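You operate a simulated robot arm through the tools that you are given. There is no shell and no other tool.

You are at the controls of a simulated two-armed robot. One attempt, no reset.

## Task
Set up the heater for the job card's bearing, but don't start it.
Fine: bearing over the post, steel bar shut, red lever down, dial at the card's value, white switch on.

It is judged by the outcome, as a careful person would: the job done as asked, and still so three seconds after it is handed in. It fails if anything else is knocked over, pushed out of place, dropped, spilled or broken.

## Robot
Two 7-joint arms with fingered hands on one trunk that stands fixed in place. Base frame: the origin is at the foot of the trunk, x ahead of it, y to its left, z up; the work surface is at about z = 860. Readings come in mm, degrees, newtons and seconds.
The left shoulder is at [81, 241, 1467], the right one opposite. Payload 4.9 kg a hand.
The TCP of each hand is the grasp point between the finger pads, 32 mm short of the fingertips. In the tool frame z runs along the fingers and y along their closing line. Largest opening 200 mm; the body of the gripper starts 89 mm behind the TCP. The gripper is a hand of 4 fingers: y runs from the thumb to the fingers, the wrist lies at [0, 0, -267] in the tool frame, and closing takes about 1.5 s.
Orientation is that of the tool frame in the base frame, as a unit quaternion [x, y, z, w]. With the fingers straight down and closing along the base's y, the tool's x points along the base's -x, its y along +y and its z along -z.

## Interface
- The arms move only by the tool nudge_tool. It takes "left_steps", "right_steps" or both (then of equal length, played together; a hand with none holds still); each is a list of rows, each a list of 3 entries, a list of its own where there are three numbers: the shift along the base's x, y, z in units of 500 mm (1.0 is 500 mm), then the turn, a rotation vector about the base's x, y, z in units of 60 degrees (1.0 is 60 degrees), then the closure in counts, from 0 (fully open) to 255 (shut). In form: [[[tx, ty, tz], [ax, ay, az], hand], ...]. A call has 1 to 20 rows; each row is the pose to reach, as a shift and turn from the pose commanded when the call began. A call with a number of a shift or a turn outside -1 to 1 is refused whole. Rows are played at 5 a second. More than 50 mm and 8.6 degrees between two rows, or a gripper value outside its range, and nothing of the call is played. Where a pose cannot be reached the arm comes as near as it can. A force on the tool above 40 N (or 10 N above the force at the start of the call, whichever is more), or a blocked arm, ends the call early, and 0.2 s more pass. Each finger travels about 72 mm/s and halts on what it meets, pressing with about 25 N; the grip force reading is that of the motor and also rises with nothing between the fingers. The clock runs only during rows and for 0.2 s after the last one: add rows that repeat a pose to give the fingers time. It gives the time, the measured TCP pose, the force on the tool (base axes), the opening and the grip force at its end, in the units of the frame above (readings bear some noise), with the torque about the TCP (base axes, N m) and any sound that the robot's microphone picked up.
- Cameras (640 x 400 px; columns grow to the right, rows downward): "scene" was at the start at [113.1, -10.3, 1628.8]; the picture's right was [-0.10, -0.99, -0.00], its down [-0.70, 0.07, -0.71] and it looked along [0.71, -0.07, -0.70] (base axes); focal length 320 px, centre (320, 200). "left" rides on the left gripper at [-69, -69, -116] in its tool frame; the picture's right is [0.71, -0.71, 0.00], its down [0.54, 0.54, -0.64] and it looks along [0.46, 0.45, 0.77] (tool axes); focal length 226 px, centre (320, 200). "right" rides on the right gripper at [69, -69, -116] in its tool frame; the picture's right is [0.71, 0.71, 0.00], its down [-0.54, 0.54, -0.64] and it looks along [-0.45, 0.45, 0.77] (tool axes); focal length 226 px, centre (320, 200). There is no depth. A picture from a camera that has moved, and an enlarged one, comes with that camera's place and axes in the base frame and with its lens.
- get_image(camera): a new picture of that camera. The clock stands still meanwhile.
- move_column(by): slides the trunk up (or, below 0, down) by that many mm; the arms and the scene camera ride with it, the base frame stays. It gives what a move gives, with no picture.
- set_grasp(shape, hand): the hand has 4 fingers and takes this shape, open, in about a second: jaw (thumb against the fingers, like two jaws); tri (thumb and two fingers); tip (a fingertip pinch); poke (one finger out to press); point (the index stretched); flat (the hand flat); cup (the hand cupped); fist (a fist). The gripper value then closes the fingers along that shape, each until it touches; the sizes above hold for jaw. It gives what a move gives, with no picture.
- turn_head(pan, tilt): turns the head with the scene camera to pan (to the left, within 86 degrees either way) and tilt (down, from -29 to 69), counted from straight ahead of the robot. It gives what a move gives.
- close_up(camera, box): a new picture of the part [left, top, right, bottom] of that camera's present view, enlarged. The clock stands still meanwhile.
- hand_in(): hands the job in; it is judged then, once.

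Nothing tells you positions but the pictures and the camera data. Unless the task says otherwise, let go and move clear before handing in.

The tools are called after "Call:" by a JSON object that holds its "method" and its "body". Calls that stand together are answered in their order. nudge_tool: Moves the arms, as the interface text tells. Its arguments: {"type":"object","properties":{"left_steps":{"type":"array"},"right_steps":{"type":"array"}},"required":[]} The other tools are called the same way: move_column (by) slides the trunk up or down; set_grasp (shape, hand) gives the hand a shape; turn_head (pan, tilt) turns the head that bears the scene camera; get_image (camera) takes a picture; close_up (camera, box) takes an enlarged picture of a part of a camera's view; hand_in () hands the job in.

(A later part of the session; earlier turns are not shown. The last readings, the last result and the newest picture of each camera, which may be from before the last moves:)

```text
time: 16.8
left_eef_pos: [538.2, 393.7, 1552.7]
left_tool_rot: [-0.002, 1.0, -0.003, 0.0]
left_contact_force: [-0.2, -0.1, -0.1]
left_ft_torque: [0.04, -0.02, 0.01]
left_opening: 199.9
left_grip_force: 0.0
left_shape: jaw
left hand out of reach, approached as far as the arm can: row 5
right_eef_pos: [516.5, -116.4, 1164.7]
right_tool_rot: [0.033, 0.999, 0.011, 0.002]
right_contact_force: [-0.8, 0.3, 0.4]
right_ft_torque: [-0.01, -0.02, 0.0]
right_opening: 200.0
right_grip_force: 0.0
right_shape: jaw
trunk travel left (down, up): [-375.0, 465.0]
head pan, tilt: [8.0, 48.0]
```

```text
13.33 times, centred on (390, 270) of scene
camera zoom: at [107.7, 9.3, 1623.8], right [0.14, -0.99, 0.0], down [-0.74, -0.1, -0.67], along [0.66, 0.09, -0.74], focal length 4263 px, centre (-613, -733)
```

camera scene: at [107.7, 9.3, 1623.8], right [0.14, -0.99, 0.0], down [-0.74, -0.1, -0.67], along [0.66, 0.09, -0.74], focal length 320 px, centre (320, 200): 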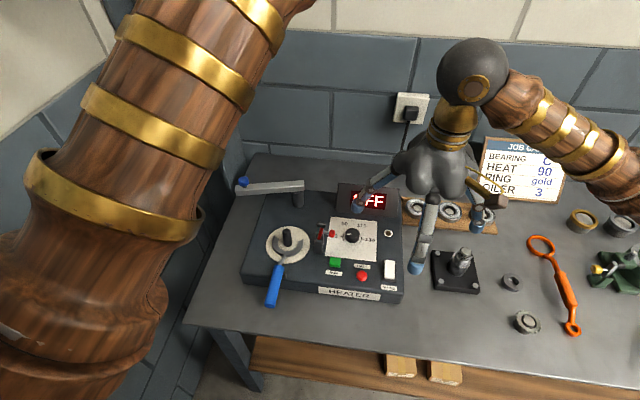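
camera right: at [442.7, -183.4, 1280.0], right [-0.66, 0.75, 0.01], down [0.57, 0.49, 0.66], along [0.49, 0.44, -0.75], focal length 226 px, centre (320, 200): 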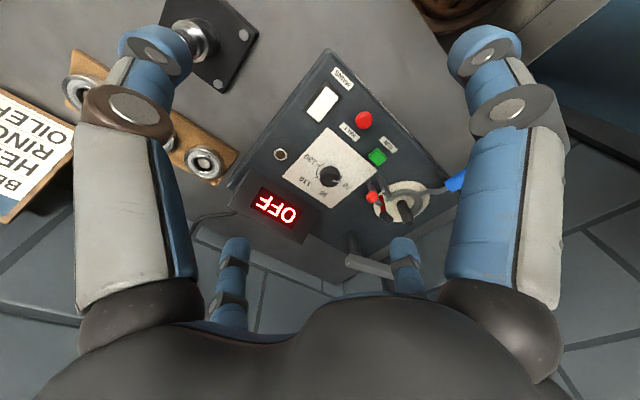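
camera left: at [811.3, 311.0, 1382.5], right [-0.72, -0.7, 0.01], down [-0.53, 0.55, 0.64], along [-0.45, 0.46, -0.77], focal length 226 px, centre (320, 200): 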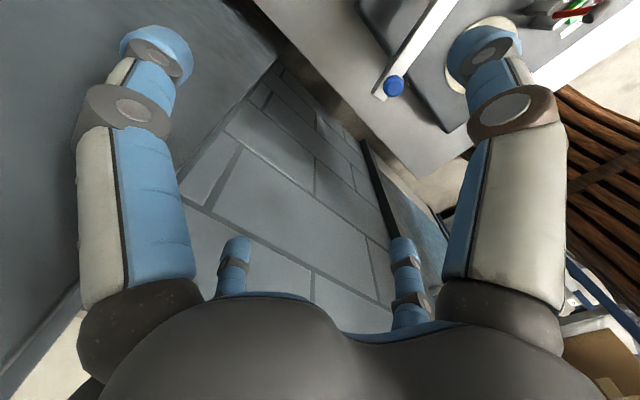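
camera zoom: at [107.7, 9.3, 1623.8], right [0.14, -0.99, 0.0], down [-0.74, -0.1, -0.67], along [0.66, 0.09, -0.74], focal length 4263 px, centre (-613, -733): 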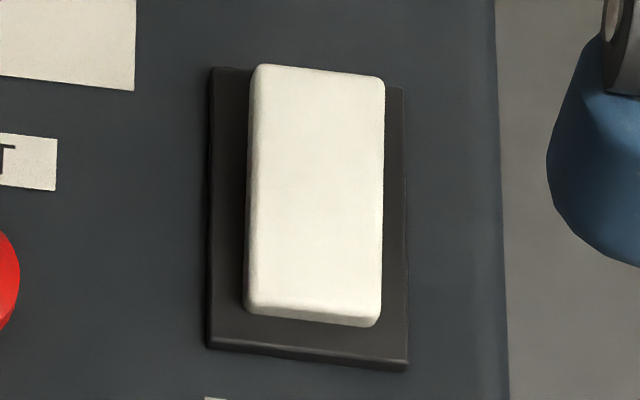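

I now read the lever as hinged about the x axis: the arm swings left (+y) so that its black pad comes down on the bearing with the red knob on top. The dial pointer is at its low stop, about 60, and 90 is a quarter turn clockwise. Now I'll look closely at bearing C, the board and the fork.

Call:
{"method": "close_up", "body": {"camera": "scene", "box": [395, 190, 505, 245]}}

Call:
{"method": "close_up", "body": {"camera": "scene", "box": [260, 222, 315, 262]}}

Call:
{"method": "close_up", "body": {"camera": "right", "box": [360, 170, 470, 240]}}

Call:
{"method": "close_up", "body": {"camera": "right", "box": [160, 100, 280, 200]}}

```text
5.82 times, centred on (450, 218) of scene
camera zoom: at [107.7, 9.3, 1623.8], right [0.14, -0.99, 0.0], down [-0.74, -0.1, -0.67], along [0.66, 0.09, -0.74], focal length 1860 px, centre (-436, 98)
```

zoom: 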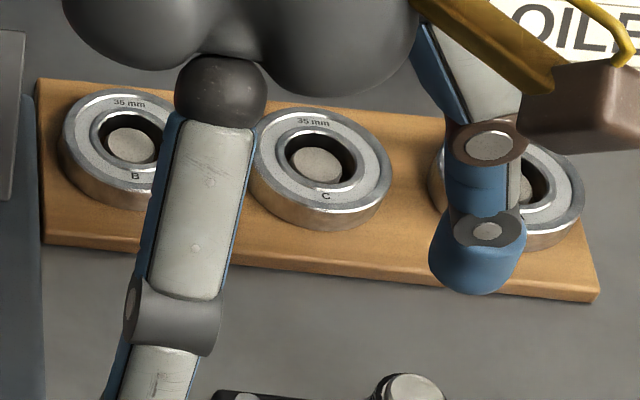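

```text
10.00 times, centred on (288, 242) of scene
camera zoom: at [107.7, 9.3, 1623.8], right [0.14, -0.99, 0.0], down [-0.74, -0.1, -0.67], along [0.66, 0.09, -0.74], focal length 3198 px, centre (645, -220)
```

zoom: 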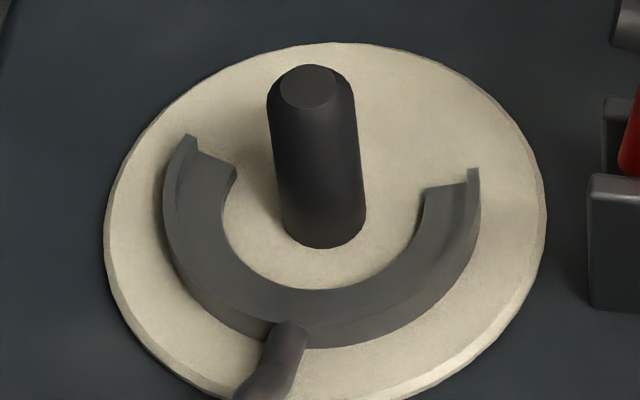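

```text
5.71 times, centred on (415, 205) of right
camera zoom: at [442.7, -183.4, 1280.0], right [-0.66, 0.75, 0.01], down [0.57, 0.49, 0.66], along [0.49, 0.44, -0.75], focal length 1292 px, centre (-223, 171)
```

zoom: 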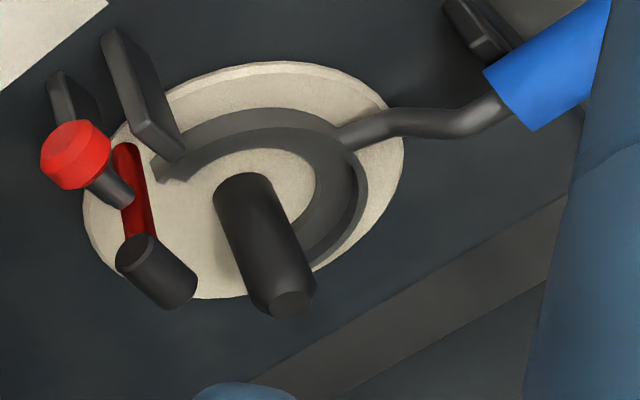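

```text
4.00 times, centred on (220, 150) of right
camera zoom: at [442.7, -183.4, 1280.0], right [-0.66, 0.75, 0.01], down [0.57, 0.49, 0.66], along [0.49, 0.44, -0.75], focal length 904 px, centre (720, 400)
```

zoom: 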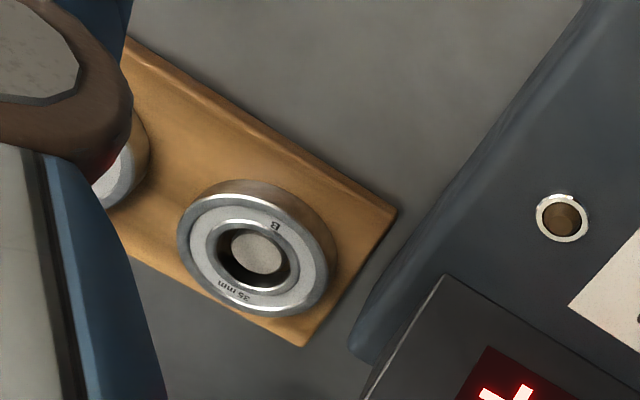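

The fork around the post has a raised rim that the bearing nests in, open towards +x. I'll therefore grip bearing C with the fingers at 45° to the row, so they miss the neighbouring bearings and two of them fall in the fork's gap. First I'll move over the bearing row and level the hand.

Call:
{"method": "nudge_tool", "body": {"right_steps": [[[0.064, -0.043, -0.016], [-0.003, 0.001, 0.008], 0], [[0.128, -0.086, -0.032], [-0.006, 0.001, 0.016], 0], [[0.192, -0.129, -0.048], [-0.009, 0.002, 0.024], 0], [[0.256, -0.173, -0.064], [-0.011, 0.002, 0.032], 0], [[0.32, -0.216, -0.081], [-0.014, 0.003, 0.04], 0], [[0.384, -0.259, -0.097], [-0.017, 0.004, 0.048], 0], [[0.448, -0.302, -0.113], [-0.019, 0.004, 0.056], 0], [[0.512, -0.345, -0.129], [-0.021, 0.005, 0.063], 0]]}}

Call:
{"method": "nudge_tool", "body": {"right_steps": [[[0, 0, 0], [0, 0, 0.125], 0], [[0, 0, 0], [0, 0, 0.25], 0], [[0, 0, 0], [0, 0, 0.375], 0], [[0, 0, 0], [0, 0, 0.5], 0], [[0, 0, 0], [0, 0, 0.625], 0], [[0, 0, 0], [0, 0, 0.75], 0]]}}

Call:
{"method": "get_image", "body": {"camera": "right"}}

Call:
{"method": "get_image", "body": {"camera": "scene"}}

```text
time: 18.6
left_eef_pos: [541.6, 393.8, 1551.5]
left_tool_rot: [-0.002, 1.0, -0.002, -0.001]
left_contact_force: [0.6, -0.5, -0.3]
left_ft_torque: [-0.03, 0.04, 0.0]
left_opening: 199.9
left_grip_force: 0.0
left_shape: jaw
right_eef_pos: [774.4, -292.2, 1100.0]
right_tool_rot: [-0.002, 1.0, -0.001, -0.001]
right_contact_force: [0.2, -1.1, -0.7]
right_ft_torque: [0.02, 0.01, 0.0]
right_opening: 199.9
right_grip_force: 0.1
right_shape: jaw
trunk travel left (down, up): [-375.0, 465.0]
head pan, tilt: [8.0, 48.0]
```

```text
time: 20.0
left_eef_pos: [540.0, 392.1, 1552.4]
left_tool_rot: [-0.002, 1.0, -0.003, -0.002]
left_contact_force: [0.1, -0.2, -1.1]
left_ft_torque: [0.0, 0.0, -0.04]
left_opening: 200.0
left_grip_force: 0.0
left_shape: jaw
right_eef_pos: [773.3, -291.4, 1099.1]
right_tool_rot: [-0.384, 0.923, -0.002, 0.0]
right_contact_force: [-0.5, 0.1, -0.1]
right_ft_torque: [-0.02, 0.01, 0.02]
right_opening: 199.9
right_grip_force: 0.0
right_shape: jaw
trunk travel left (down, up): [-375.0, 465.0]
head pan, tilt: [8.0, 48.0]
```

```text
taken
camera right: at [773.7, -387.8, 1216.7], right [-1.0, 0.0, 0.0], down [0.0, 0.77, 0.64], along [0.0, 0.64, -0.77], focal length 226 px, centre (320, 200)
```

right: 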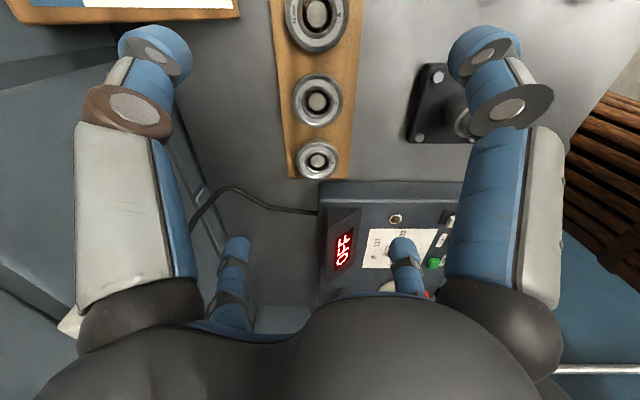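

```text
taken
camera scene: at [109.6, 9.3, 1623.7], right [0.14, -0.99, 0.0], down [-0.74, -0.1, -0.67], along [0.66, 0.09, -0.74], focal length 320 px, centre (320, 200)
```

scene: 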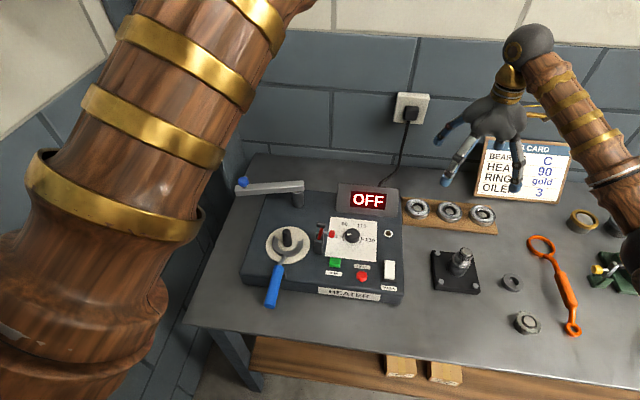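

The hand is now yawed 45° and the row runs down the middle of its view. I'll zoom on bearing C with both cameras to pin down its position and heights.

Call:
{"method": "close_up", "body": {"camera": "right", "box": [270, 40, 370, 190]}}

Call:
{"method": "close_up", "body": {"camera": "right", "box": [285, 68, 350, 133]}}

Call:
{"method": "close_up", "body": {"camera": "scene", "box": [400, 190, 500, 240]}}

Call:
{"method": "close_up", "body": {"camera": "scene", "box": [430, 195, 470, 230]}}

```text
2.67 times, centred on (320, 115) of right
camera zoom: at [773.7, -387.8, 1216.7], right [-1.0, 0.0, 0.0], down [0.0, 0.77, 0.64], along [0.0, 0.64, -0.77], focal length 603 px, centre (320, 427)
```

zoom: 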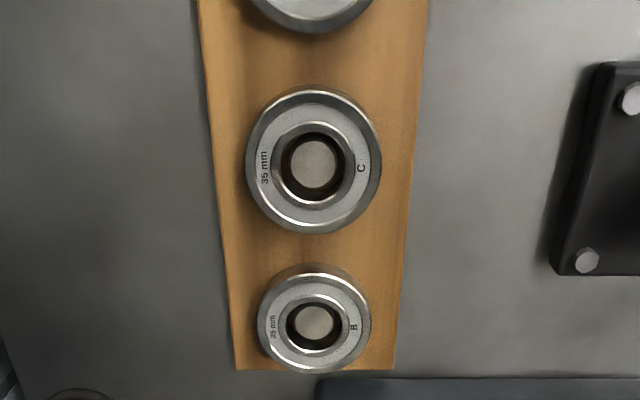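

```text
6.15 times, centred on (318, 100) of right
camera zoom: at [773.7, -387.8, 1216.7], right [-1.0, 0.0, 0.0], down [0.0, 0.77, 0.64], along [0.0, 0.64, -0.77], focal length 1391 px, centre (335, 812)
```

zoom: 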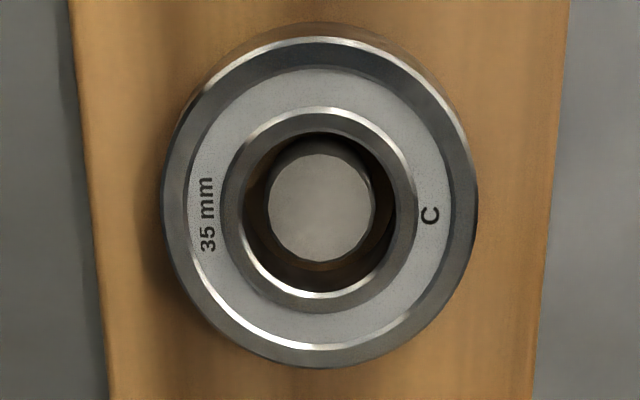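

```text
6.40 times, centred on (450, 215) of scene
camera zoom: at [109.6, 9.3, 1623.7], right [0.14, -0.99, 0.0], down [-0.74, -0.1, -0.67], along [0.66, 0.09, -0.74], focal length 2046 px, centre (-512, 104)
```

zoom: 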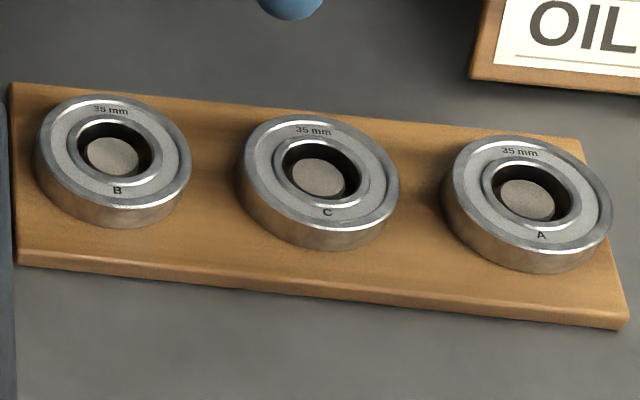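

```text
11.43 times, centred on (450, 212) of scene
camera zoom: at [109.6, 9.3, 1623.7], right [0.14, -0.99, 0.0], down [-0.74, -0.1, -0.67], along [0.66, 0.09, -0.74], focal length 3654 px, centre (-1166, 57)
```

zoom: 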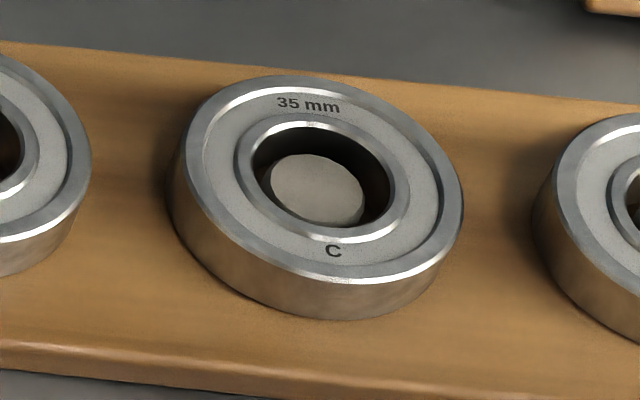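

Bearing C's top centre triangulates to about (777, -292, 888), with the board top near 872. I'll pre-close the fingers to about 120 mm, come down to just above the bearing, and check alignment.

Call:
{"method": "nudge_tool", "body": {"right_steps": [[[0.0074, -0.001, 0], [0, -0.002, -0.003], 60], [[0.0074, -0.001, -0.08], [0, -0.002, -0.003], 102], [[0.0074, -0.001, -0.16], [0, -0.002, -0.003], 102], [[0.0074, -0.001, -0.24], [0, -0.002, -0.003], 102], [[0.0074, -0.001, -0.32], [0, -0.002, -0.003], 102], [[0.0074, -0.001, -0.338], [0, -0.002, -0.003], 102], [[0.0074, -0.001, -0.338], [0, -0.002, -0.003], 102]]}}

Call:
{"method": "get_image", "body": {"camera": "right"}}

Call:
{"method": "close_up", "body": {"camera": "scene", "box": [390, 100, 530, 240]}}

```text
time: 21.6
left_eef_pos: [540.7, 392.7, 1551.3]
left_tool_rot: [-0.001, 1.0, -0.003, 0.0]
left_contact_force: [0.3, 0.7, 0.0]
left_ft_torque: [-0.03, 0.03, -0.01]
left_opening: 200.0
left_grip_force: 0.2
left_shape: jaw
right_eef_pos: [774.1, -291.1, 929.9]
right_tool_rot: [-0.381, 0.925, -0.002, 0.0]
right_contact_force: [0.6, 0.5, 0.0]
right_ft_torque: [0.0, 0.01, -0.03]
right_opening: 120.5
right_grip_force: 0.1
right_shape: jaw
trunk travel left (down, up): [-375.0, 465.0]
head pan, tilt: [8.0, 48.0]
```

```text
taken
camera right: at [775.3, -387.6, 1046.4], right [-1.0, 0.0, 0.0], down [0.0, 0.77, 0.64], along [0.0, 0.64, -0.77], focal length 226 px, centre (320, 200)
```

right: 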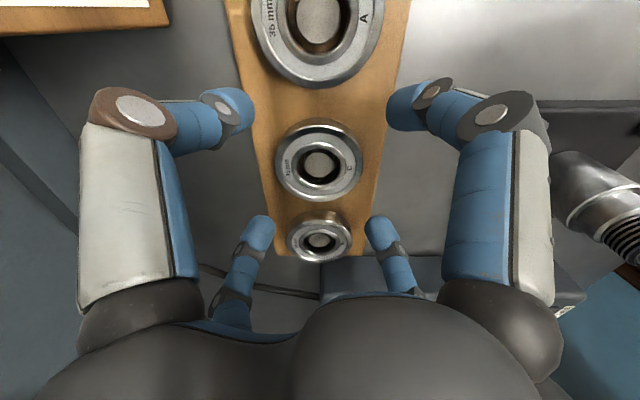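

```text
2.86 times, centred on (460, 170) of scene
camera zoom: at [109.4, 9.4, 1623.8], right [0.14, -0.99, 0.0], down [-0.74, -0.1, -0.67], along [0.66, 0.09, -0.74], focal length 914 px, centre (-80, 286)
```

zoom: 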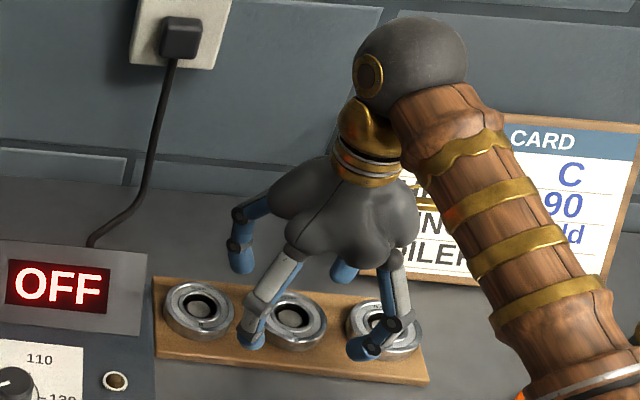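

The hand is nearly centred over bearing C, with the fingers clear of its neighbours. One more zoom to check the centring before descending.

Call:
{"method": "close_up", "body": {"camera": "right", "box": [230, 80, 410, 260]}}

```text
2.22 times, centred on (320, 170) of right
camera zoom: at [775.3, -387.6, 1046.4], right [-1.0, 0.0, 0.0], down [0.0, 0.77, 0.64], along [0.0, 0.64, -0.77], focal length 502 px, centre (320, 267)
```

zoom: 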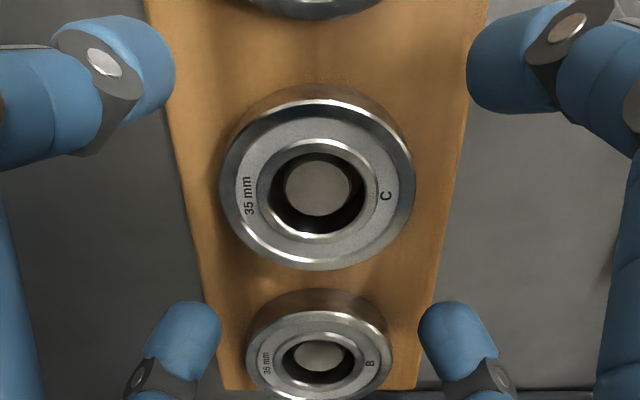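

The fingers straddle bearing C evenly. I'll lower to fingertip height about 3 mm above the board and close on it.

Call:
{"method": "nudge_tool", "body": {"right_steps": [[[0.002, 0.001, -0.02], [0, 0, 0], 102], [[0.002, 0.001, -0.044], [0, 0, 0], 102], [[0.002, 0.001, -0.044], [0, 0, 0], 102]]}}

Call:
{"method": "close_up", "body": {"camera": "right", "box": [210, 80, 430, 280]}}

Call:
{"method": "close_up", "body": {"camera": "scene", "box": [400, 170, 500, 250]}}

```text
time: 22.4
left_eef_pos: [539.7, 393.1, 1551.3]
left_tool_rot: [-0.002, 1.0, -0.003, -0.001]
left_contact_force: [-0.3, 0.3, -0.2]
left_ft_torque: [0.02, -0.01, 0.03]
left_opening: 200.1
left_grip_force: 0.0
left_shape: jaw
right_eef_pos: [777.3, -289.9, 908.8]
right_tool_rot: [-0.381, 0.924, -0.002, -0.001]
right_contact_force: [-0.4, -0.8, 0.6]
right_ft_torque: [0.01, -0.02, 0.01]
right_opening: 120.6
right_grip_force: 0.2
right_shape: jaw
trunk travel left (down, up): [-375.0, 465.0]
head pan, tilt: [8.0, 48.0]
```

```text
2.00 times, centred on (320, 180) of right
camera zoom: at [777.1, -387.5, 1025.8], right [-1.0, 0.0, 0.0], down [0.0, 0.77, 0.64], along [0.0, 0.64, -0.77], focal length 452 px, centre (320, 240)
```

zoom: 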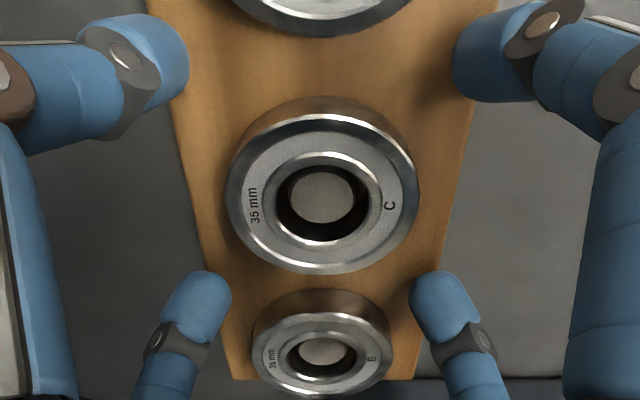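

```text
5.00 times, centred on (450, 210) of scene
camera zoom: at [109.7, 9.3, 1623.7], right [0.14, -0.99, 0.0], down [-0.74, -0.1, -0.67], along [0.66, 0.09, -0.74], focal length 1599 px, centre (-330, 150)
```

zoom: 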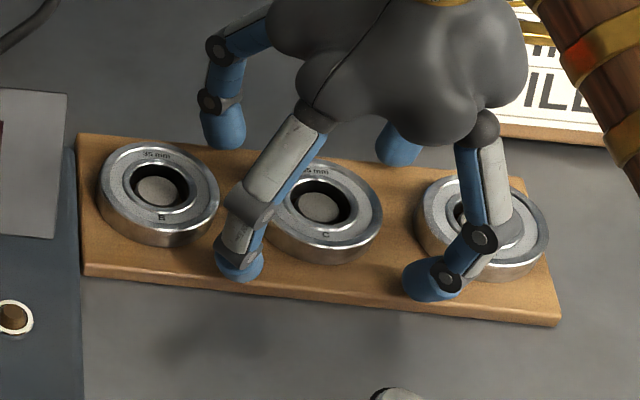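

All four fingers are at bearing height and clear of A and B. Closing the grip on C.

Call:
{"method": "nudge_tool", "body": {"right_steps": [[[0, 0, 0], [0, 0, 0], 130], [[0, 0, 0], [0, 0, 0], 160], [[0, 0, 0], [0, 0, 0], 200], [[0, 0, 0], [0, 0, 0], 200], [[0, 0, 0], [0, 0, 0], 200], [[0, 0, 0], [0, 0, 0], 200], [[0, 0, 0], [0, 0, 0], 200]]}}

Call:
{"method": "close_up", "body": {"camera": "right", "box": [210, 80, 430, 280]}}

Call:
{"method": "close_up", "body": {"camera": "scene", "box": [400, 170, 500, 250]}}

```text
time: 24.0
left_eef_pos: [540.2, 392.8, 1552.1]
left_tool_rot: [-0.002, 1.0, -0.003, -0.001]
left_contact_force: [-0.1, -0.5, -0.3]
left_ft_torque: [0.01, -0.01, 0.0]
left_opening: 199.8
left_grip_force: 0.1
left_shape: jaw
right_eef_pos: [776.4, -290.0, 908.6]
right_tool_rot: [-0.381, 0.924, -0.001, 0.0]
right_contact_force: [1.2, 0.2, -0.3]
right_ft_torque: [-0.01, -0.02, -0.03]
right_opening: 65.3
right_grip_force: 25.0
right_shape: jaw
trunk travel left (down, up): [-375.0, 465.0]
head pan, tilt: [8.0, 48.0]
```

```text
2.00 times, centred on (320, 180) of right
camera zoom: at [777.3, -387.6, 1025.5], right [-1.0, 0.0, 0.0], down [0.0, 0.77, 0.64], along [0.0, 0.64, -0.77], focal length 452 px, centre (320, 240)
```

zoom: 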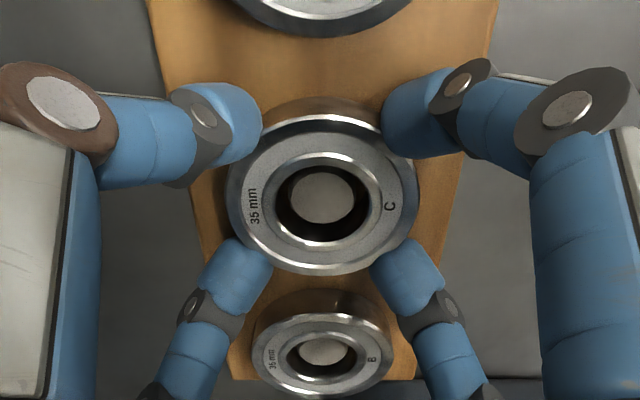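

```text
5.00 times, centred on (450, 210) of scene
camera zoom: at [110.1, 9.1, 1623.7], right [0.14, -0.99, 0.0], down [-0.74, -0.1, -0.67], along [0.66, 0.09, -0.74], focal length 1599 px, centre (-330, 150)
```

zoom: 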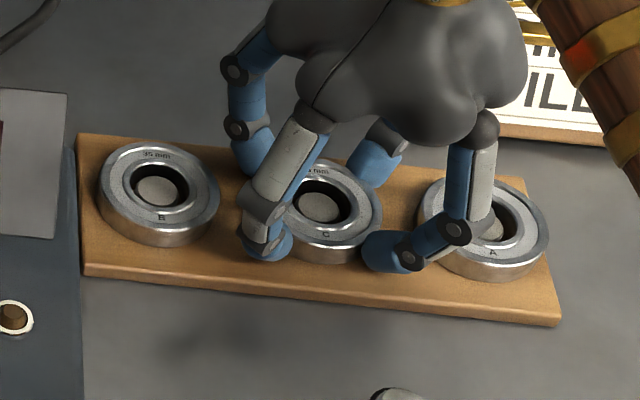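

The grip reads 25 N with all four fingers on the bearing. Lifting straight up and checking that it stays level.

Call:
{"method": "nudge_tool", "body": {"right_steps": [[[0, 0, 0.02], [0, 0, 0], 200], [[0, 0, 0.05], [0, 0, 0], 200], [[0, 0, 0.09], [0, 0, 0], 200], [[0, 0, 0.14], [0, 0, 0], 200], [[0, 0, 0.2], [0, 0, 0], 200], [[0, 0, 0.26], [0, 0, 0], 200]]}}

Call:
{"method": "get_image", "body": {"camera": "right"}}

Call:
{"method": "close_up", "body": {"camera": "scene", "box": [390, 90, 530, 240]}}

```text
time: 25.4
left_eef_pos: [538.8, 392.1, 1552.4]
left_tool_rot: [-0.002, 1.0, -0.003, -0.001]
left_contact_force: [1.0, 0.4, -0.7]
left_ft_torque: [0.0, 0.01, 0.01]
left_opening: 200.0
left_grip_force: 0.0
left_shape: jaw
right_eef_pos: [777.5, -290.6, 1041.1]
right_tool_rot: [-0.381, 0.924, -0.001, 0.0]
right_contact_force: [0.0, 0.3, -3.0]
right_ft_torque: [-0.02, -0.01, 0.0]
right_opening: 65.4
right_grip_force: 25.5
right_shape: jaw
trunk travel left (down, up): [-375.0, 465.0]
head pan, tilt: [8.0, 48.0]
```

```text
taken
camera right: at [777.6, -387.6, 1157.2], right [-1.0, 0.0, 0.0], down [0.0, 0.77, 0.64], along [0.0, 0.64, -0.77], focal length 226 px, centre (320, 200)
```

right: 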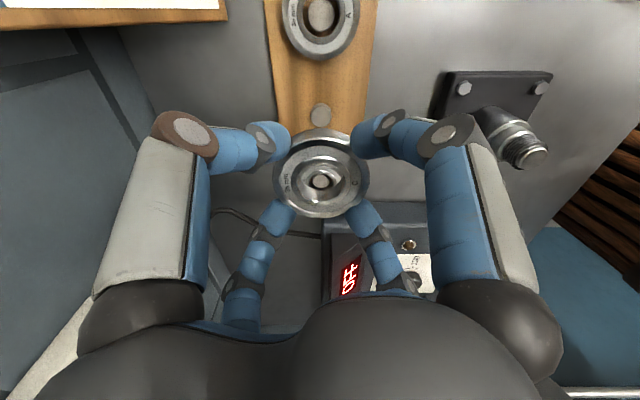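

```text
2.67 times, centred on (460, 165) of scene
camera zoom: at [109.4, 9.1, 1623.7], right [0.14, -0.99, 0.0], down [-0.74, -0.1, -0.67], along [0.66, 0.09, -0.74], focal length 853 px, centre (-53, 293)
```

zoom: 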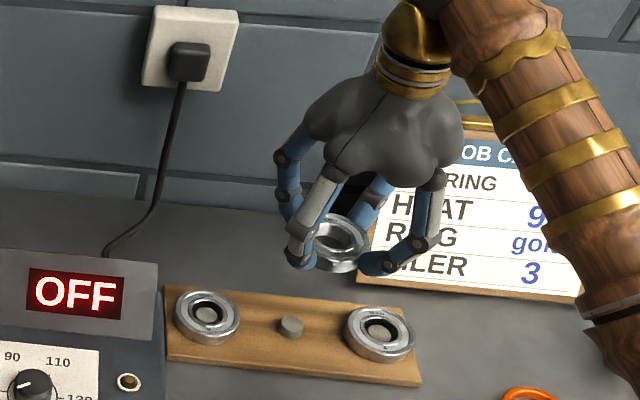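

Bearing C is held level, about 3 N. I'll raise it and carry it over to a point above the post, passing well over the lever.

Call:
{"method": "nudge_tool", "body": {"right_steps": [[[0, 0, 0.06], [0, 0, 0], 200], [[-0.02, 0.04, 0.108], [0, 0, 0], 200], [[-0.06, 0.125, 0.108], [0, 0, 0], 200], [[-0.1, 0.21, 0.108], [0, 0, 0], 200], [[-0.14, 0.295, 0.108], [0, 0, 0], 200], [[-0.18, 0.38, 0.108], [0, 0, 0], 200], [[-0.22, 0.465, 0.108], [0, 0, 0], 200], [[-0.26, 0.55, 0.108], [0, 0, 0], 200], [[-0.3, 0.635, 0.108], [0, 0, 0], 200], [[-0.34, 0.72, 0.108], [0, 0, 0], 200], [[-0.38, 0.805, 0.108], [0, 0, 0], 200], [[-0.41, 0.87, 0.108], [0, 0, 0], 200], [[-0.422, 0.895, 0.108], [0, 0, 0], 200], [[-0.422, 0.895, 0.108], [0, 0, 0], 200]]}}

Call:
{"method": "get_image", "body": {"camera": "right"}}

Call:
{"method": "get_image", "body": {"camera": "scene"}}

```text
time: 28.4
left_eef_pos: [541.5, 392.3, 1552.5]
left_tool_rot: [-0.002, 1.0, -0.003, -0.001]
left_contact_force: [0.4, 0.2, 0.6]
left_ft_torque: [0.01, -0.02, 0.01]
left_opening: 199.8
left_grip_force: 0.1
left_shape: jaw
right_eef_pos: [563.8, 157.5, 1092.8]
right_tool_rot: [-0.381, 0.924, -0.002, -0.001]
right_contact_force: [-0.1, 0.4, -2.3]
right_ft_torque: [0.0, 0.0, -0.01]
right_opening: 65.1
right_grip_force: 24.8
right_shape: jaw
trunk travel left (down, up): [-375.0, 465.0]
head pan, tilt: [8.0, 48.0]
```

```text
taken
camera right: at [565.6, 60.7, 1210.2], right [-1.0, 0.0, 0.0], down [0.0, 0.77, 0.64], along [0.0, 0.64, -0.77], focal length 226 px, centre (320, 200)
```

right: 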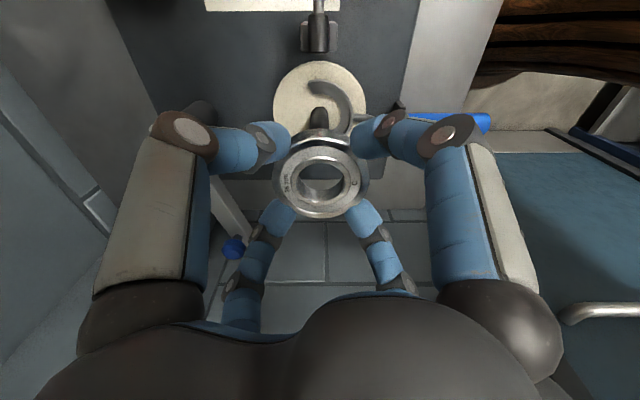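

```text
taken
camera scene: at [110.1, 9.1, 1623.7], right [0.14, -0.99, 0.0], down [-0.74, -0.1, -0.67], along [0.66, 0.09, -0.74], focal length 320 px, centre (320, 200)
```

scene: 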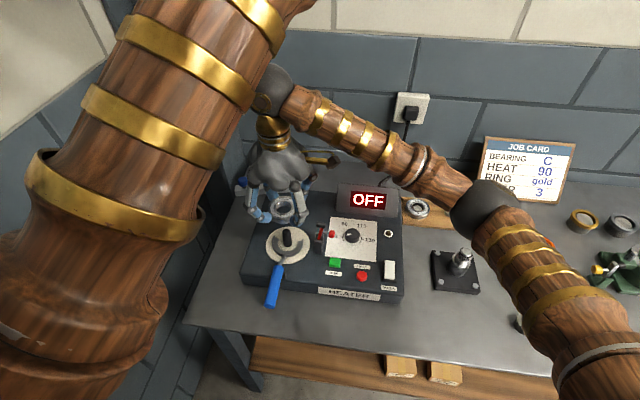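

The bearing is above the post. I'll zoom to check the lateral alignment between bearing and post from both cameras.

Call:
{"method": "close_up", "body": {"camera": "right", "box": [240, 0, 420, 230]}}

Call:
{"method": "close_up", "body": {"camera": "right", "box": [270, 60, 380, 160]}}

Call:
{"method": "close_up", "body": {"camera": "scene", "box": [240, 160, 350, 300]}}

```text
1.74 times, centred on (330, 115) of right
camera zoom: at [565.6, 60.7, 1210.2], right [-1.0, 0.0, 0.0], down [0.0, 0.77, 0.64], along [0.0, 0.64, -0.77], focal length 393 px, centre (303, 348)
```

zoom: 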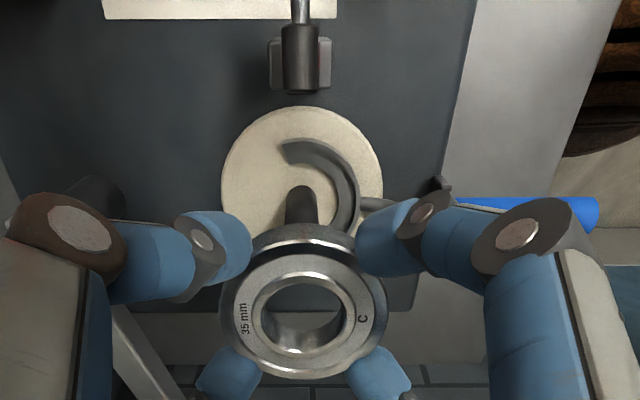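

```text
4.00 times, centred on (325, 110) of right
camera zoom: at [565.6, 60.7, 1210.2], right [-1.0, 0.0, 0.0], down [0.0, 0.77, 0.64], along [0.0, 0.64, -0.77], focal length 904 px, centre (300, 560)
```

zoom: 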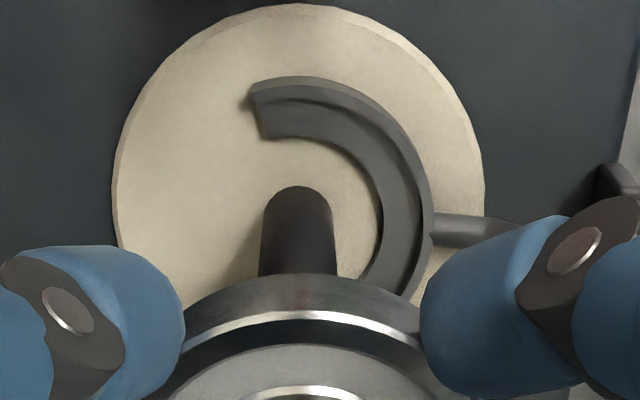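

```text
2.86 times, centred on (295, 230) of scene
camera zoom: at [110.1, 9.1, 1623.7], right [0.14, -0.99, 0.0], down [-0.74, -0.1, -0.67], along [0.66, 0.09, -0.74], focal length 914 px, centre (391, 114)
```

zoom: 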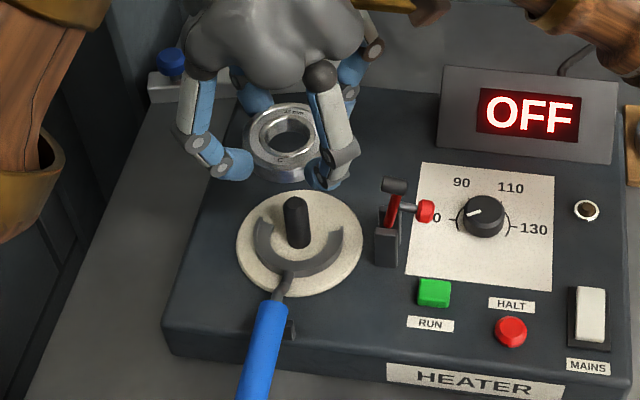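

Bearing and post agree within about 1 mm laterally, and the disc top is nearer 929. I'll lower to just above the post tip and check centring again.

Call:
{"method": "nudge_tool", "body": {"right_steps": [[[0.002, -0.001, -0.04], [0, 0, 0.003], 200], [[0.002, -0.001, -0.09], [0, 0, 0.003], 200], [[0.002, -0.001, -0.125], [0, 0, 0.003], 200], [[0.002, -0.001, -0.125], [0, 0, 0.003], 200]]}}

Call:
{"method": "close_up", "body": {"camera": "right", "box": [240, 60, 400, 240]}}

Call:
{"method": "close_up", "body": {"camera": "scene", "box": [250, 190, 330, 270]}}

```text
time: 29.4
left_eef_pos: [541.1, 393.7, 1551.9]
left_tool_rot: [-0.002, 1.0, -0.003, -0.001]
left_contact_force: [-0.2, -0.1, 1.0]
left_ft_torque: [-0.01, -0.01, -0.02]
left_opening: 200.0
left_grip_force: 0.0
left_shape: jaw
right_eef_pos: [566.1, 156.1, 1028.9]
right_tool_rot: [-0.382, 0.924, -0.002, 0.0]
right_contact_force: [0.3, 0.0, -2.5]
right_ft_torque: [0.01, 0.02, 0.02]
right_opening: 65.1
right_grip_force: 25.0
right_shape: jaw
trunk travel left (down, up): [-375.0, 465.0]
head pan, tilt: [8.0, 48.0]
```

```text
2.22 times, centred on (320, 150) of right
camera zoom: at [567.2, 59.8, 1146.6], right [-1.0, 0.0, 0.0], down [0.0, 0.77, 0.64], along [0.0, 0.64, -0.77], focal length 502 px, centre (320, 311)
```

zoom: 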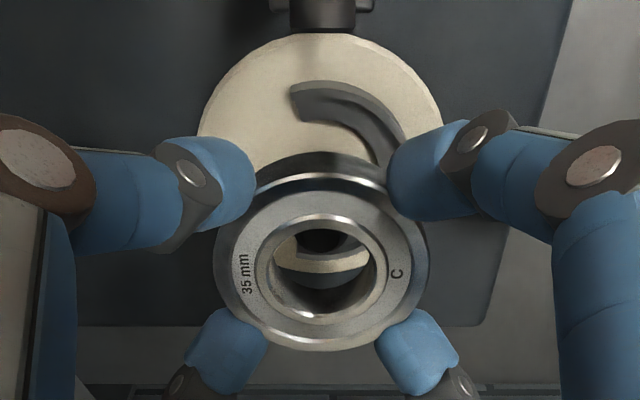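

```text
5.00 times, centred on (290, 230) of scene
camera zoom: at [110.0, 9.5, 1623.7], right [0.14, -0.99, 0.0], down [-0.74, -0.1, -0.67], along [0.66, 0.09, -0.74], focal length 1599 px, centre (470, 50)
```

zoom: 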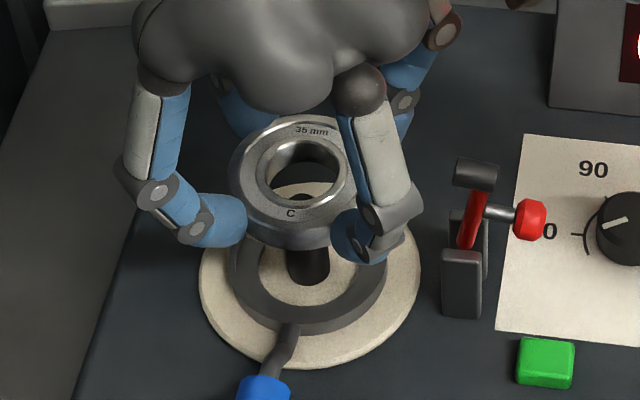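

The post shows through the middle of the bore. Lowering further over the post, stopping a little above the fork.

Call:
{"method": "nudge_tool", "body": {"right_steps": [[[0, 0, -0.03], [0, 0, 0], 200], [[0, 0, -0.06], [0, 0, 0], 200], [[0, 0, -0.084], [0, 0, 0], 200], [[0, 0, -0.084], [0, 0, 0], 200]]}}

Call:
{"method": "close_up", "body": {"camera": "right", "box": [240, 60, 400, 240]}}

Call:
{"method": "close_up", "body": {"camera": "scene", "box": [255, 205, 325, 275]}}

```text
time: 30.4
left_eef_pos: [542.0, 393.8, 1552.6]
left_tool_rot: [-0.002, 1.0, -0.003, -0.001]
left_contact_force: [0.1, 0.4, -0.1]
left_ft_torque: [0.04, 0.01, 0.02]
left_opening: 199.7
left_grip_force: 0.1
left_shape: jaw
right_eef_pos: [567.3, 157.9, 988.8]
right_tool_rot: [-0.382, 0.924, -0.002, -0.001]
right_contact_force: [0.1, 0.0, -3.1]
right_ft_torque: [-0.01, -0.01, -0.02]
right_opening: 65.1
right_grip_force: 25.4
right_shape: jaw
trunk travel left (down, up): [-375.0, 465.0]
head pan, tilt: [8.0, 48.0]
```

```text
2.22 times, centred on (320, 150) of right
camera zoom: at [567.7, 59.9, 1105.3], right [-1.0, 0.0, 0.0], down [0.0, 0.77, 0.64], along [0.0, 0.64, -0.77], focal length 502 px, centre (320, 311)
```

zoom: 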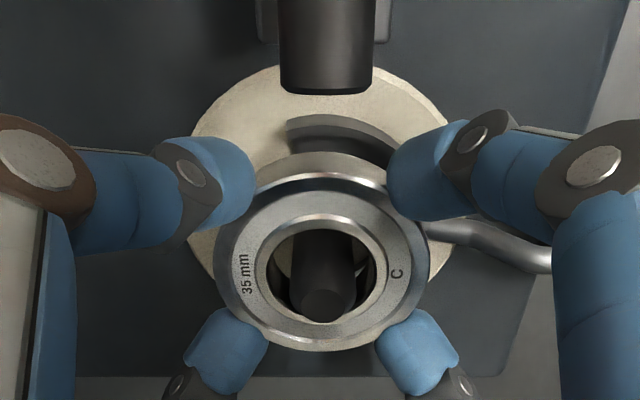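

```text
5.71 times, centred on (290, 240) of scene
camera zoom: at [110.0, 9.6, 1623.7], right [0.14, -0.99, 0.0], down [-0.74, -0.1, -0.67], along [0.66, 0.09, -0.74], focal length 1827 px, centre (491, -29)
```

zoom: 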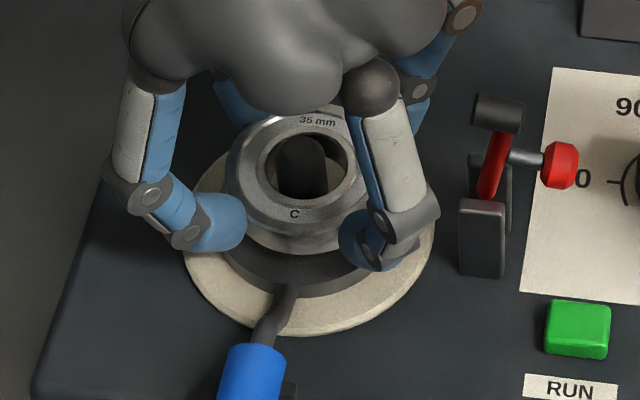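

The post is inside the bore; the bearing sits roughly 1–2 mm too far in +x and +y. I'll correct that and lower in small steps while watching the force.

Call:
{"method": "nudge_tool", "body": {"right_steps": [[[-0.0024, -0.0034, 0], [0, 0, 0], 200], [[-0.0024, -0.0034, -0.01], [0, 0, 0], 200], [[-0.0024, -0.0034, -0.02], [0, 0, 0], 200], [[-0.0024, -0.0034, -0.02], [0, 0, 0], 200]]}}

Call:
{"method": "close_up", "body": {"camera": "right", "box": [240, 60, 400, 240]}}

Call:
{"method": "close_up", "body": {"camera": "scene", "box": [265, 215, 315, 265]}}

```text
time: 31.4
left_eef_pos: [540.1, 393.2, 1551.5]
left_tool_rot: [-0.002, 1.0, -0.003, -0.001]
left_contact_force: [0.0, 0.6, 0.2]
left_ft_torque: [0.01, 0.0, 0.01]
left_opening: 200.0
left_grip_force: 0.1
left_shape: jaw
right_eef_pos: [566.1, 154.6, 977.4]
right_tool_rot: [-0.382, 0.924, -0.001, 0.0]
right_contact_force: [0.4, -0.8, -2.7]
right_ft_torque: [-0.01, -0.03, 0.05]
right_opening: 65.2
right_grip_force: 24.8
right_shape: jaw
trunk travel left (down, up): [-375.0, 465.0]
head pan, tilt: [8.0, 48.0]
```

```text
2.22 times, centred on (320, 150) of right
camera zoom: at [566.4, 57.9, 1095.3], right [-1.0, 0.0, 0.0], down [0.0, 0.77, 0.64], along [0.0, 0.64, -0.77], focal length 502 px, centre (320, 311)
```

zoom: 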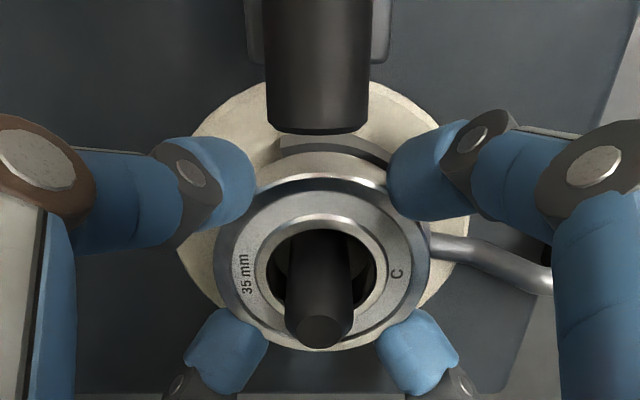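

```text
8.00 times, centred on (290, 240) of scene
camera zoom: at [109.9, 9.5, 1623.7], right [0.14, -0.99, 0.0], down [-0.74, -0.1, -0.67], along [0.66, 0.09, -0.74], focal length 2558 px, centre (560, -120)
```

zoom: 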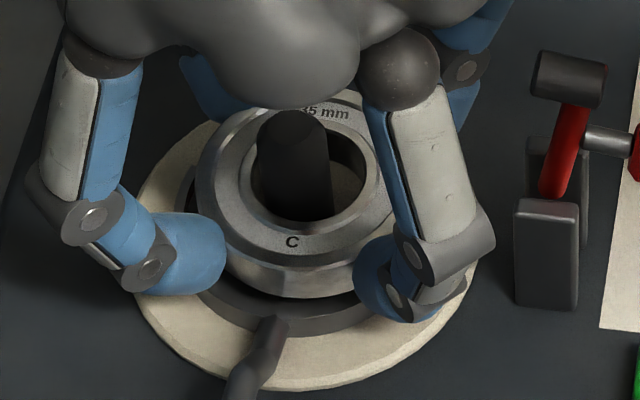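

No contact yet. The two cameras disagree by a couple of millimetres on y, so I'll zoom in on both views to compare the gaps between post and bore, and between bearing and fork rim.

Call:
{"method": "close_up", "body": {"camera": "right", "box": [285, 110, 355, 180]}}

Call:
{"method": "close_up", "body": {"camera": "scene", "box": [275, 228, 309, 258]}}

```text
5.71 times, centred on (320, 145) of right
camera zoom: at [566.4, 57.9, 1095.3], right [-1.0, 0.0, 0.0], down [0.0, 0.77, 0.64], along [0.0, 0.64, -0.77], focal length 1292 px, centre (320, 514)
```

zoom: 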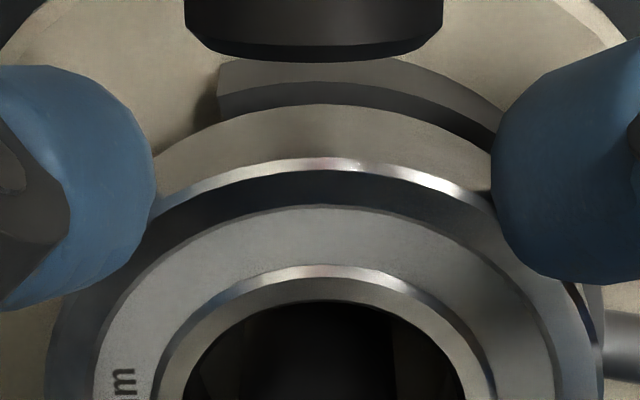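

```text
13.33 times, centred on (292, 243) of scene
camera zoom: at [109.9, 9.5, 1623.7], right [0.14, -0.99, 0.0], down [-0.74, -0.1, -0.67], along [0.66, 0.09, -0.74], focal length 4263 px, centre (693, -373)
```

zoom: 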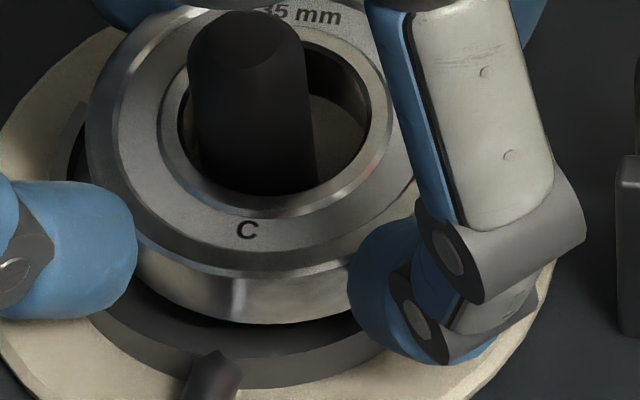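

Comparing the gaps inside the bore in the scene view (2 mm on the left, 11 mm on the right), the bearing is about 3.5 mm too far right (-y). I'll shift it left and compare again.

Call:
{"method": "nudge_tool", "body": {"right_steps": [[[0, 0.004, 0], [0, 0, 0], 200], [[0, 0.007, 0], [0, 0, 0], 200], [[0, 0.007, 0], [0, 0, 0], 200]]}}

Call:
{"method": "close_up", "body": {"camera": "right", "box": [270, 100, 370, 190]}}

Call:
{"method": "close_up", "body": {"camera": "scene", "box": [275, 228, 309, 258]}}

```text
time: 32.2
left_eef_pos: [541.0, 393.0, 1552.5]
left_tool_rot: [-0.001, 1.0, -0.003, 0.0]
left_contact_force: [0.3, -0.3, -0.7]
left_ft_torque: [0.02, -0.02, -0.01]
left_opening: 200.0
left_grip_force: 0.1
left_shape: jaw
right_eef_pos: [567.5, 157.4, 979.0]
right_tool_rot: [-0.383, 0.924, -0.002, -0.001]
right_contact_force: [-0.4, -0.7, -2.7]
right_ft_torque: [-0.01, 0.02, 0.0]
right_opening: 65.1
right_grip_force: 24.9
right_shape: jaw
trunk travel left (down, up): [-375.0, 465.0]
head pan, tilt: [8.0, 48.0]
```

```text
4.44 times, centred on (320, 145) of right
camera zoom: at [566.5, 61.8, 1095.8], right [-1.0, 0.0, 0.0], down [0.0, 0.77, 0.64], along [0.0, 0.64, -0.77], focal length 1005 px, centre (320, 444)
```

zoom: 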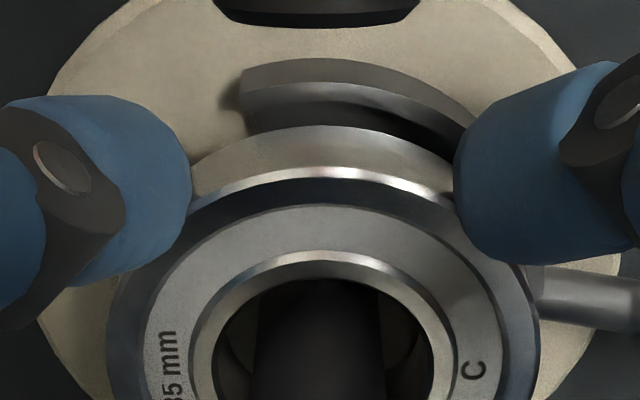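

```text
13.33 times, centred on (292, 243) of scene
camera zoom: at [110.0, 9.4, 1623.7], right [0.14, -0.99, 0.0], down [-0.74, -0.1, -0.67], along [0.66, 0.09, -0.74], focal length 4263 px, centre (693, -373)
```

zoom: 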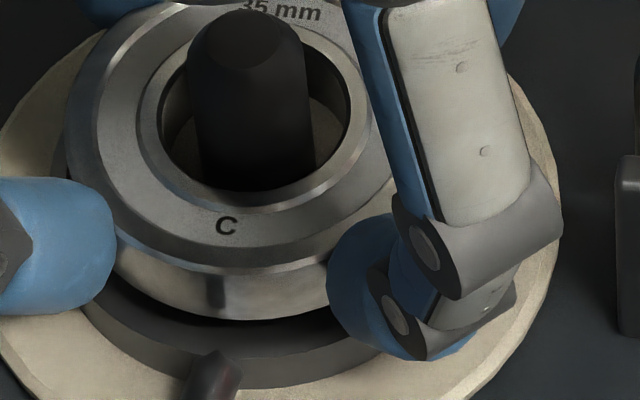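

Now the bore gaps are even on both sides of the post. Lowering in small steps onto the fork's seat, watching the vertical force.

Call:
{"method": "nudge_tool", "body": {"right_steps": [[[0, 0, -0.003], [0, 0, 0], 200], [[0, 0, -0.006], [0, 0, 0], 200], [[0, 0, -0.006], [0, 0, 0], 200]]}}

Call:
{"method": "nudge_tool", "body": {"right_steps": [[[0, 0, -0.003], [0, 0, 0], 200], [[0, 0, -0.005], [0, 0, 0], 200], [[0, 0, -0.005], [0, 0, 0], 200]]}}

Call:
{"method": "close_up", "body": {"camera": "scene", "box": [270, 225, 315, 265]}}

Call:
{"method": "close_up", "body": {"camera": "right", "box": [270, 100, 370, 190]}}

```text
time: 33.0
left_eef_pos: [540.9, 393.0, 1551.7]
left_tool_rot: [-0.001, 1.0, -0.003, -0.001]
left_contact_force: [0.1, 0.2, 0.1]
left_ft_torque: [0.0, 0.01, -0.01]
left_opening: 199.8
left_grip_force: 0.0
left_shape: jaw
right_eef_pos: [566.3, 158.0, 975.0]
right_tool_rot: [-0.383, 0.924, -0.001, -0.001]
right_contact_force: [-0.7, 0.3, -3.3]
right_ft_torque: [-0.02, -0.02, -0.01]
right_opening: 65.4
right_grip_force: 25.4
right_shape: jaw
trunk travel left (down, up): [-375.0, 465.0]
head pan, tilt: [8.0, 48.0]
```

```text
time: 33.8
left_eef_pos: [540.2, 393.7, 1552.1]
left_tool_rot: [-0.002, 1.0, -0.003, -0.001]
left_contact_force: [-0.1, 0.6, -0.2]
left_ft_torque: [0.0, -0.01, 0.0]
left_opening: 200.0
left_grip_force: 0.1
left_shape: jaw
right_eef_pos: [567.1, 157.8, 972.9]
right_tool_rot: [-0.383, 0.924, -0.002, 0.001]
right_contact_force: [-0.5, 0.8, 1.3]
right_ft_torque: [-0.13, -0.03, 0.0]
right_opening: 65.4
right_grip_force: 25.3
right_shape: jaw
trunk travel left (down, up): [-375.0, 465.0]
head pan, tilt: [8.0, 48.0]
```

```text
10.00 times, centred on (292, 245) of scene
camera zoom: at [109.8, 9.5, 1623.8], right [0.14, -0.99, 0.0], down [-0.74, -0.1, -0.67], along [0.66, 0.09, -0.74], focal length 3198 px, centre (595, -250)
```

zoom: 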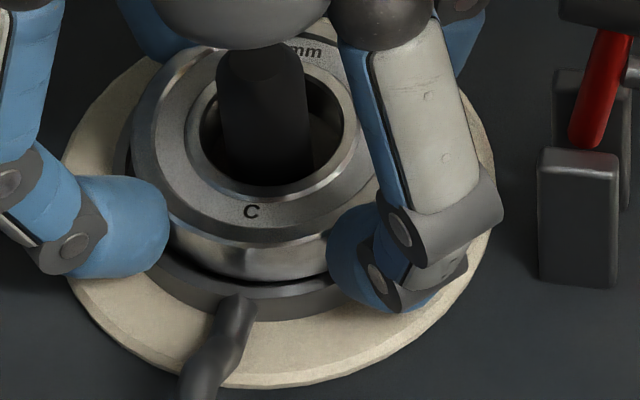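

```text
4.44 times, centred on (320, 145) of right
camera zoom: at [566.7, 60.7, 1090.0], right [-1.0, 0.0, 0.0], down [0.0, 0.77, 0.64], along [0.0, 0.64, -0.77], focal length 1005 px, centre (320, 444)
```

zoom: 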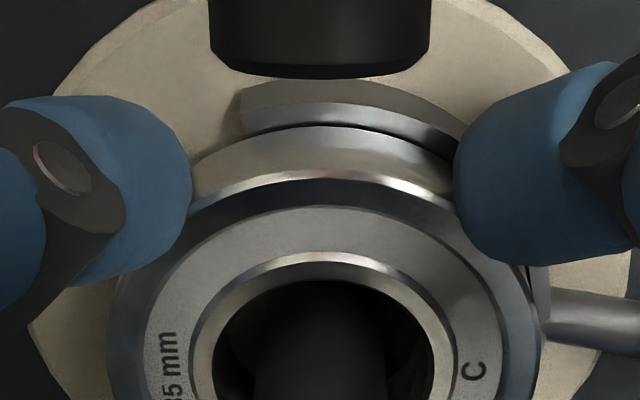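

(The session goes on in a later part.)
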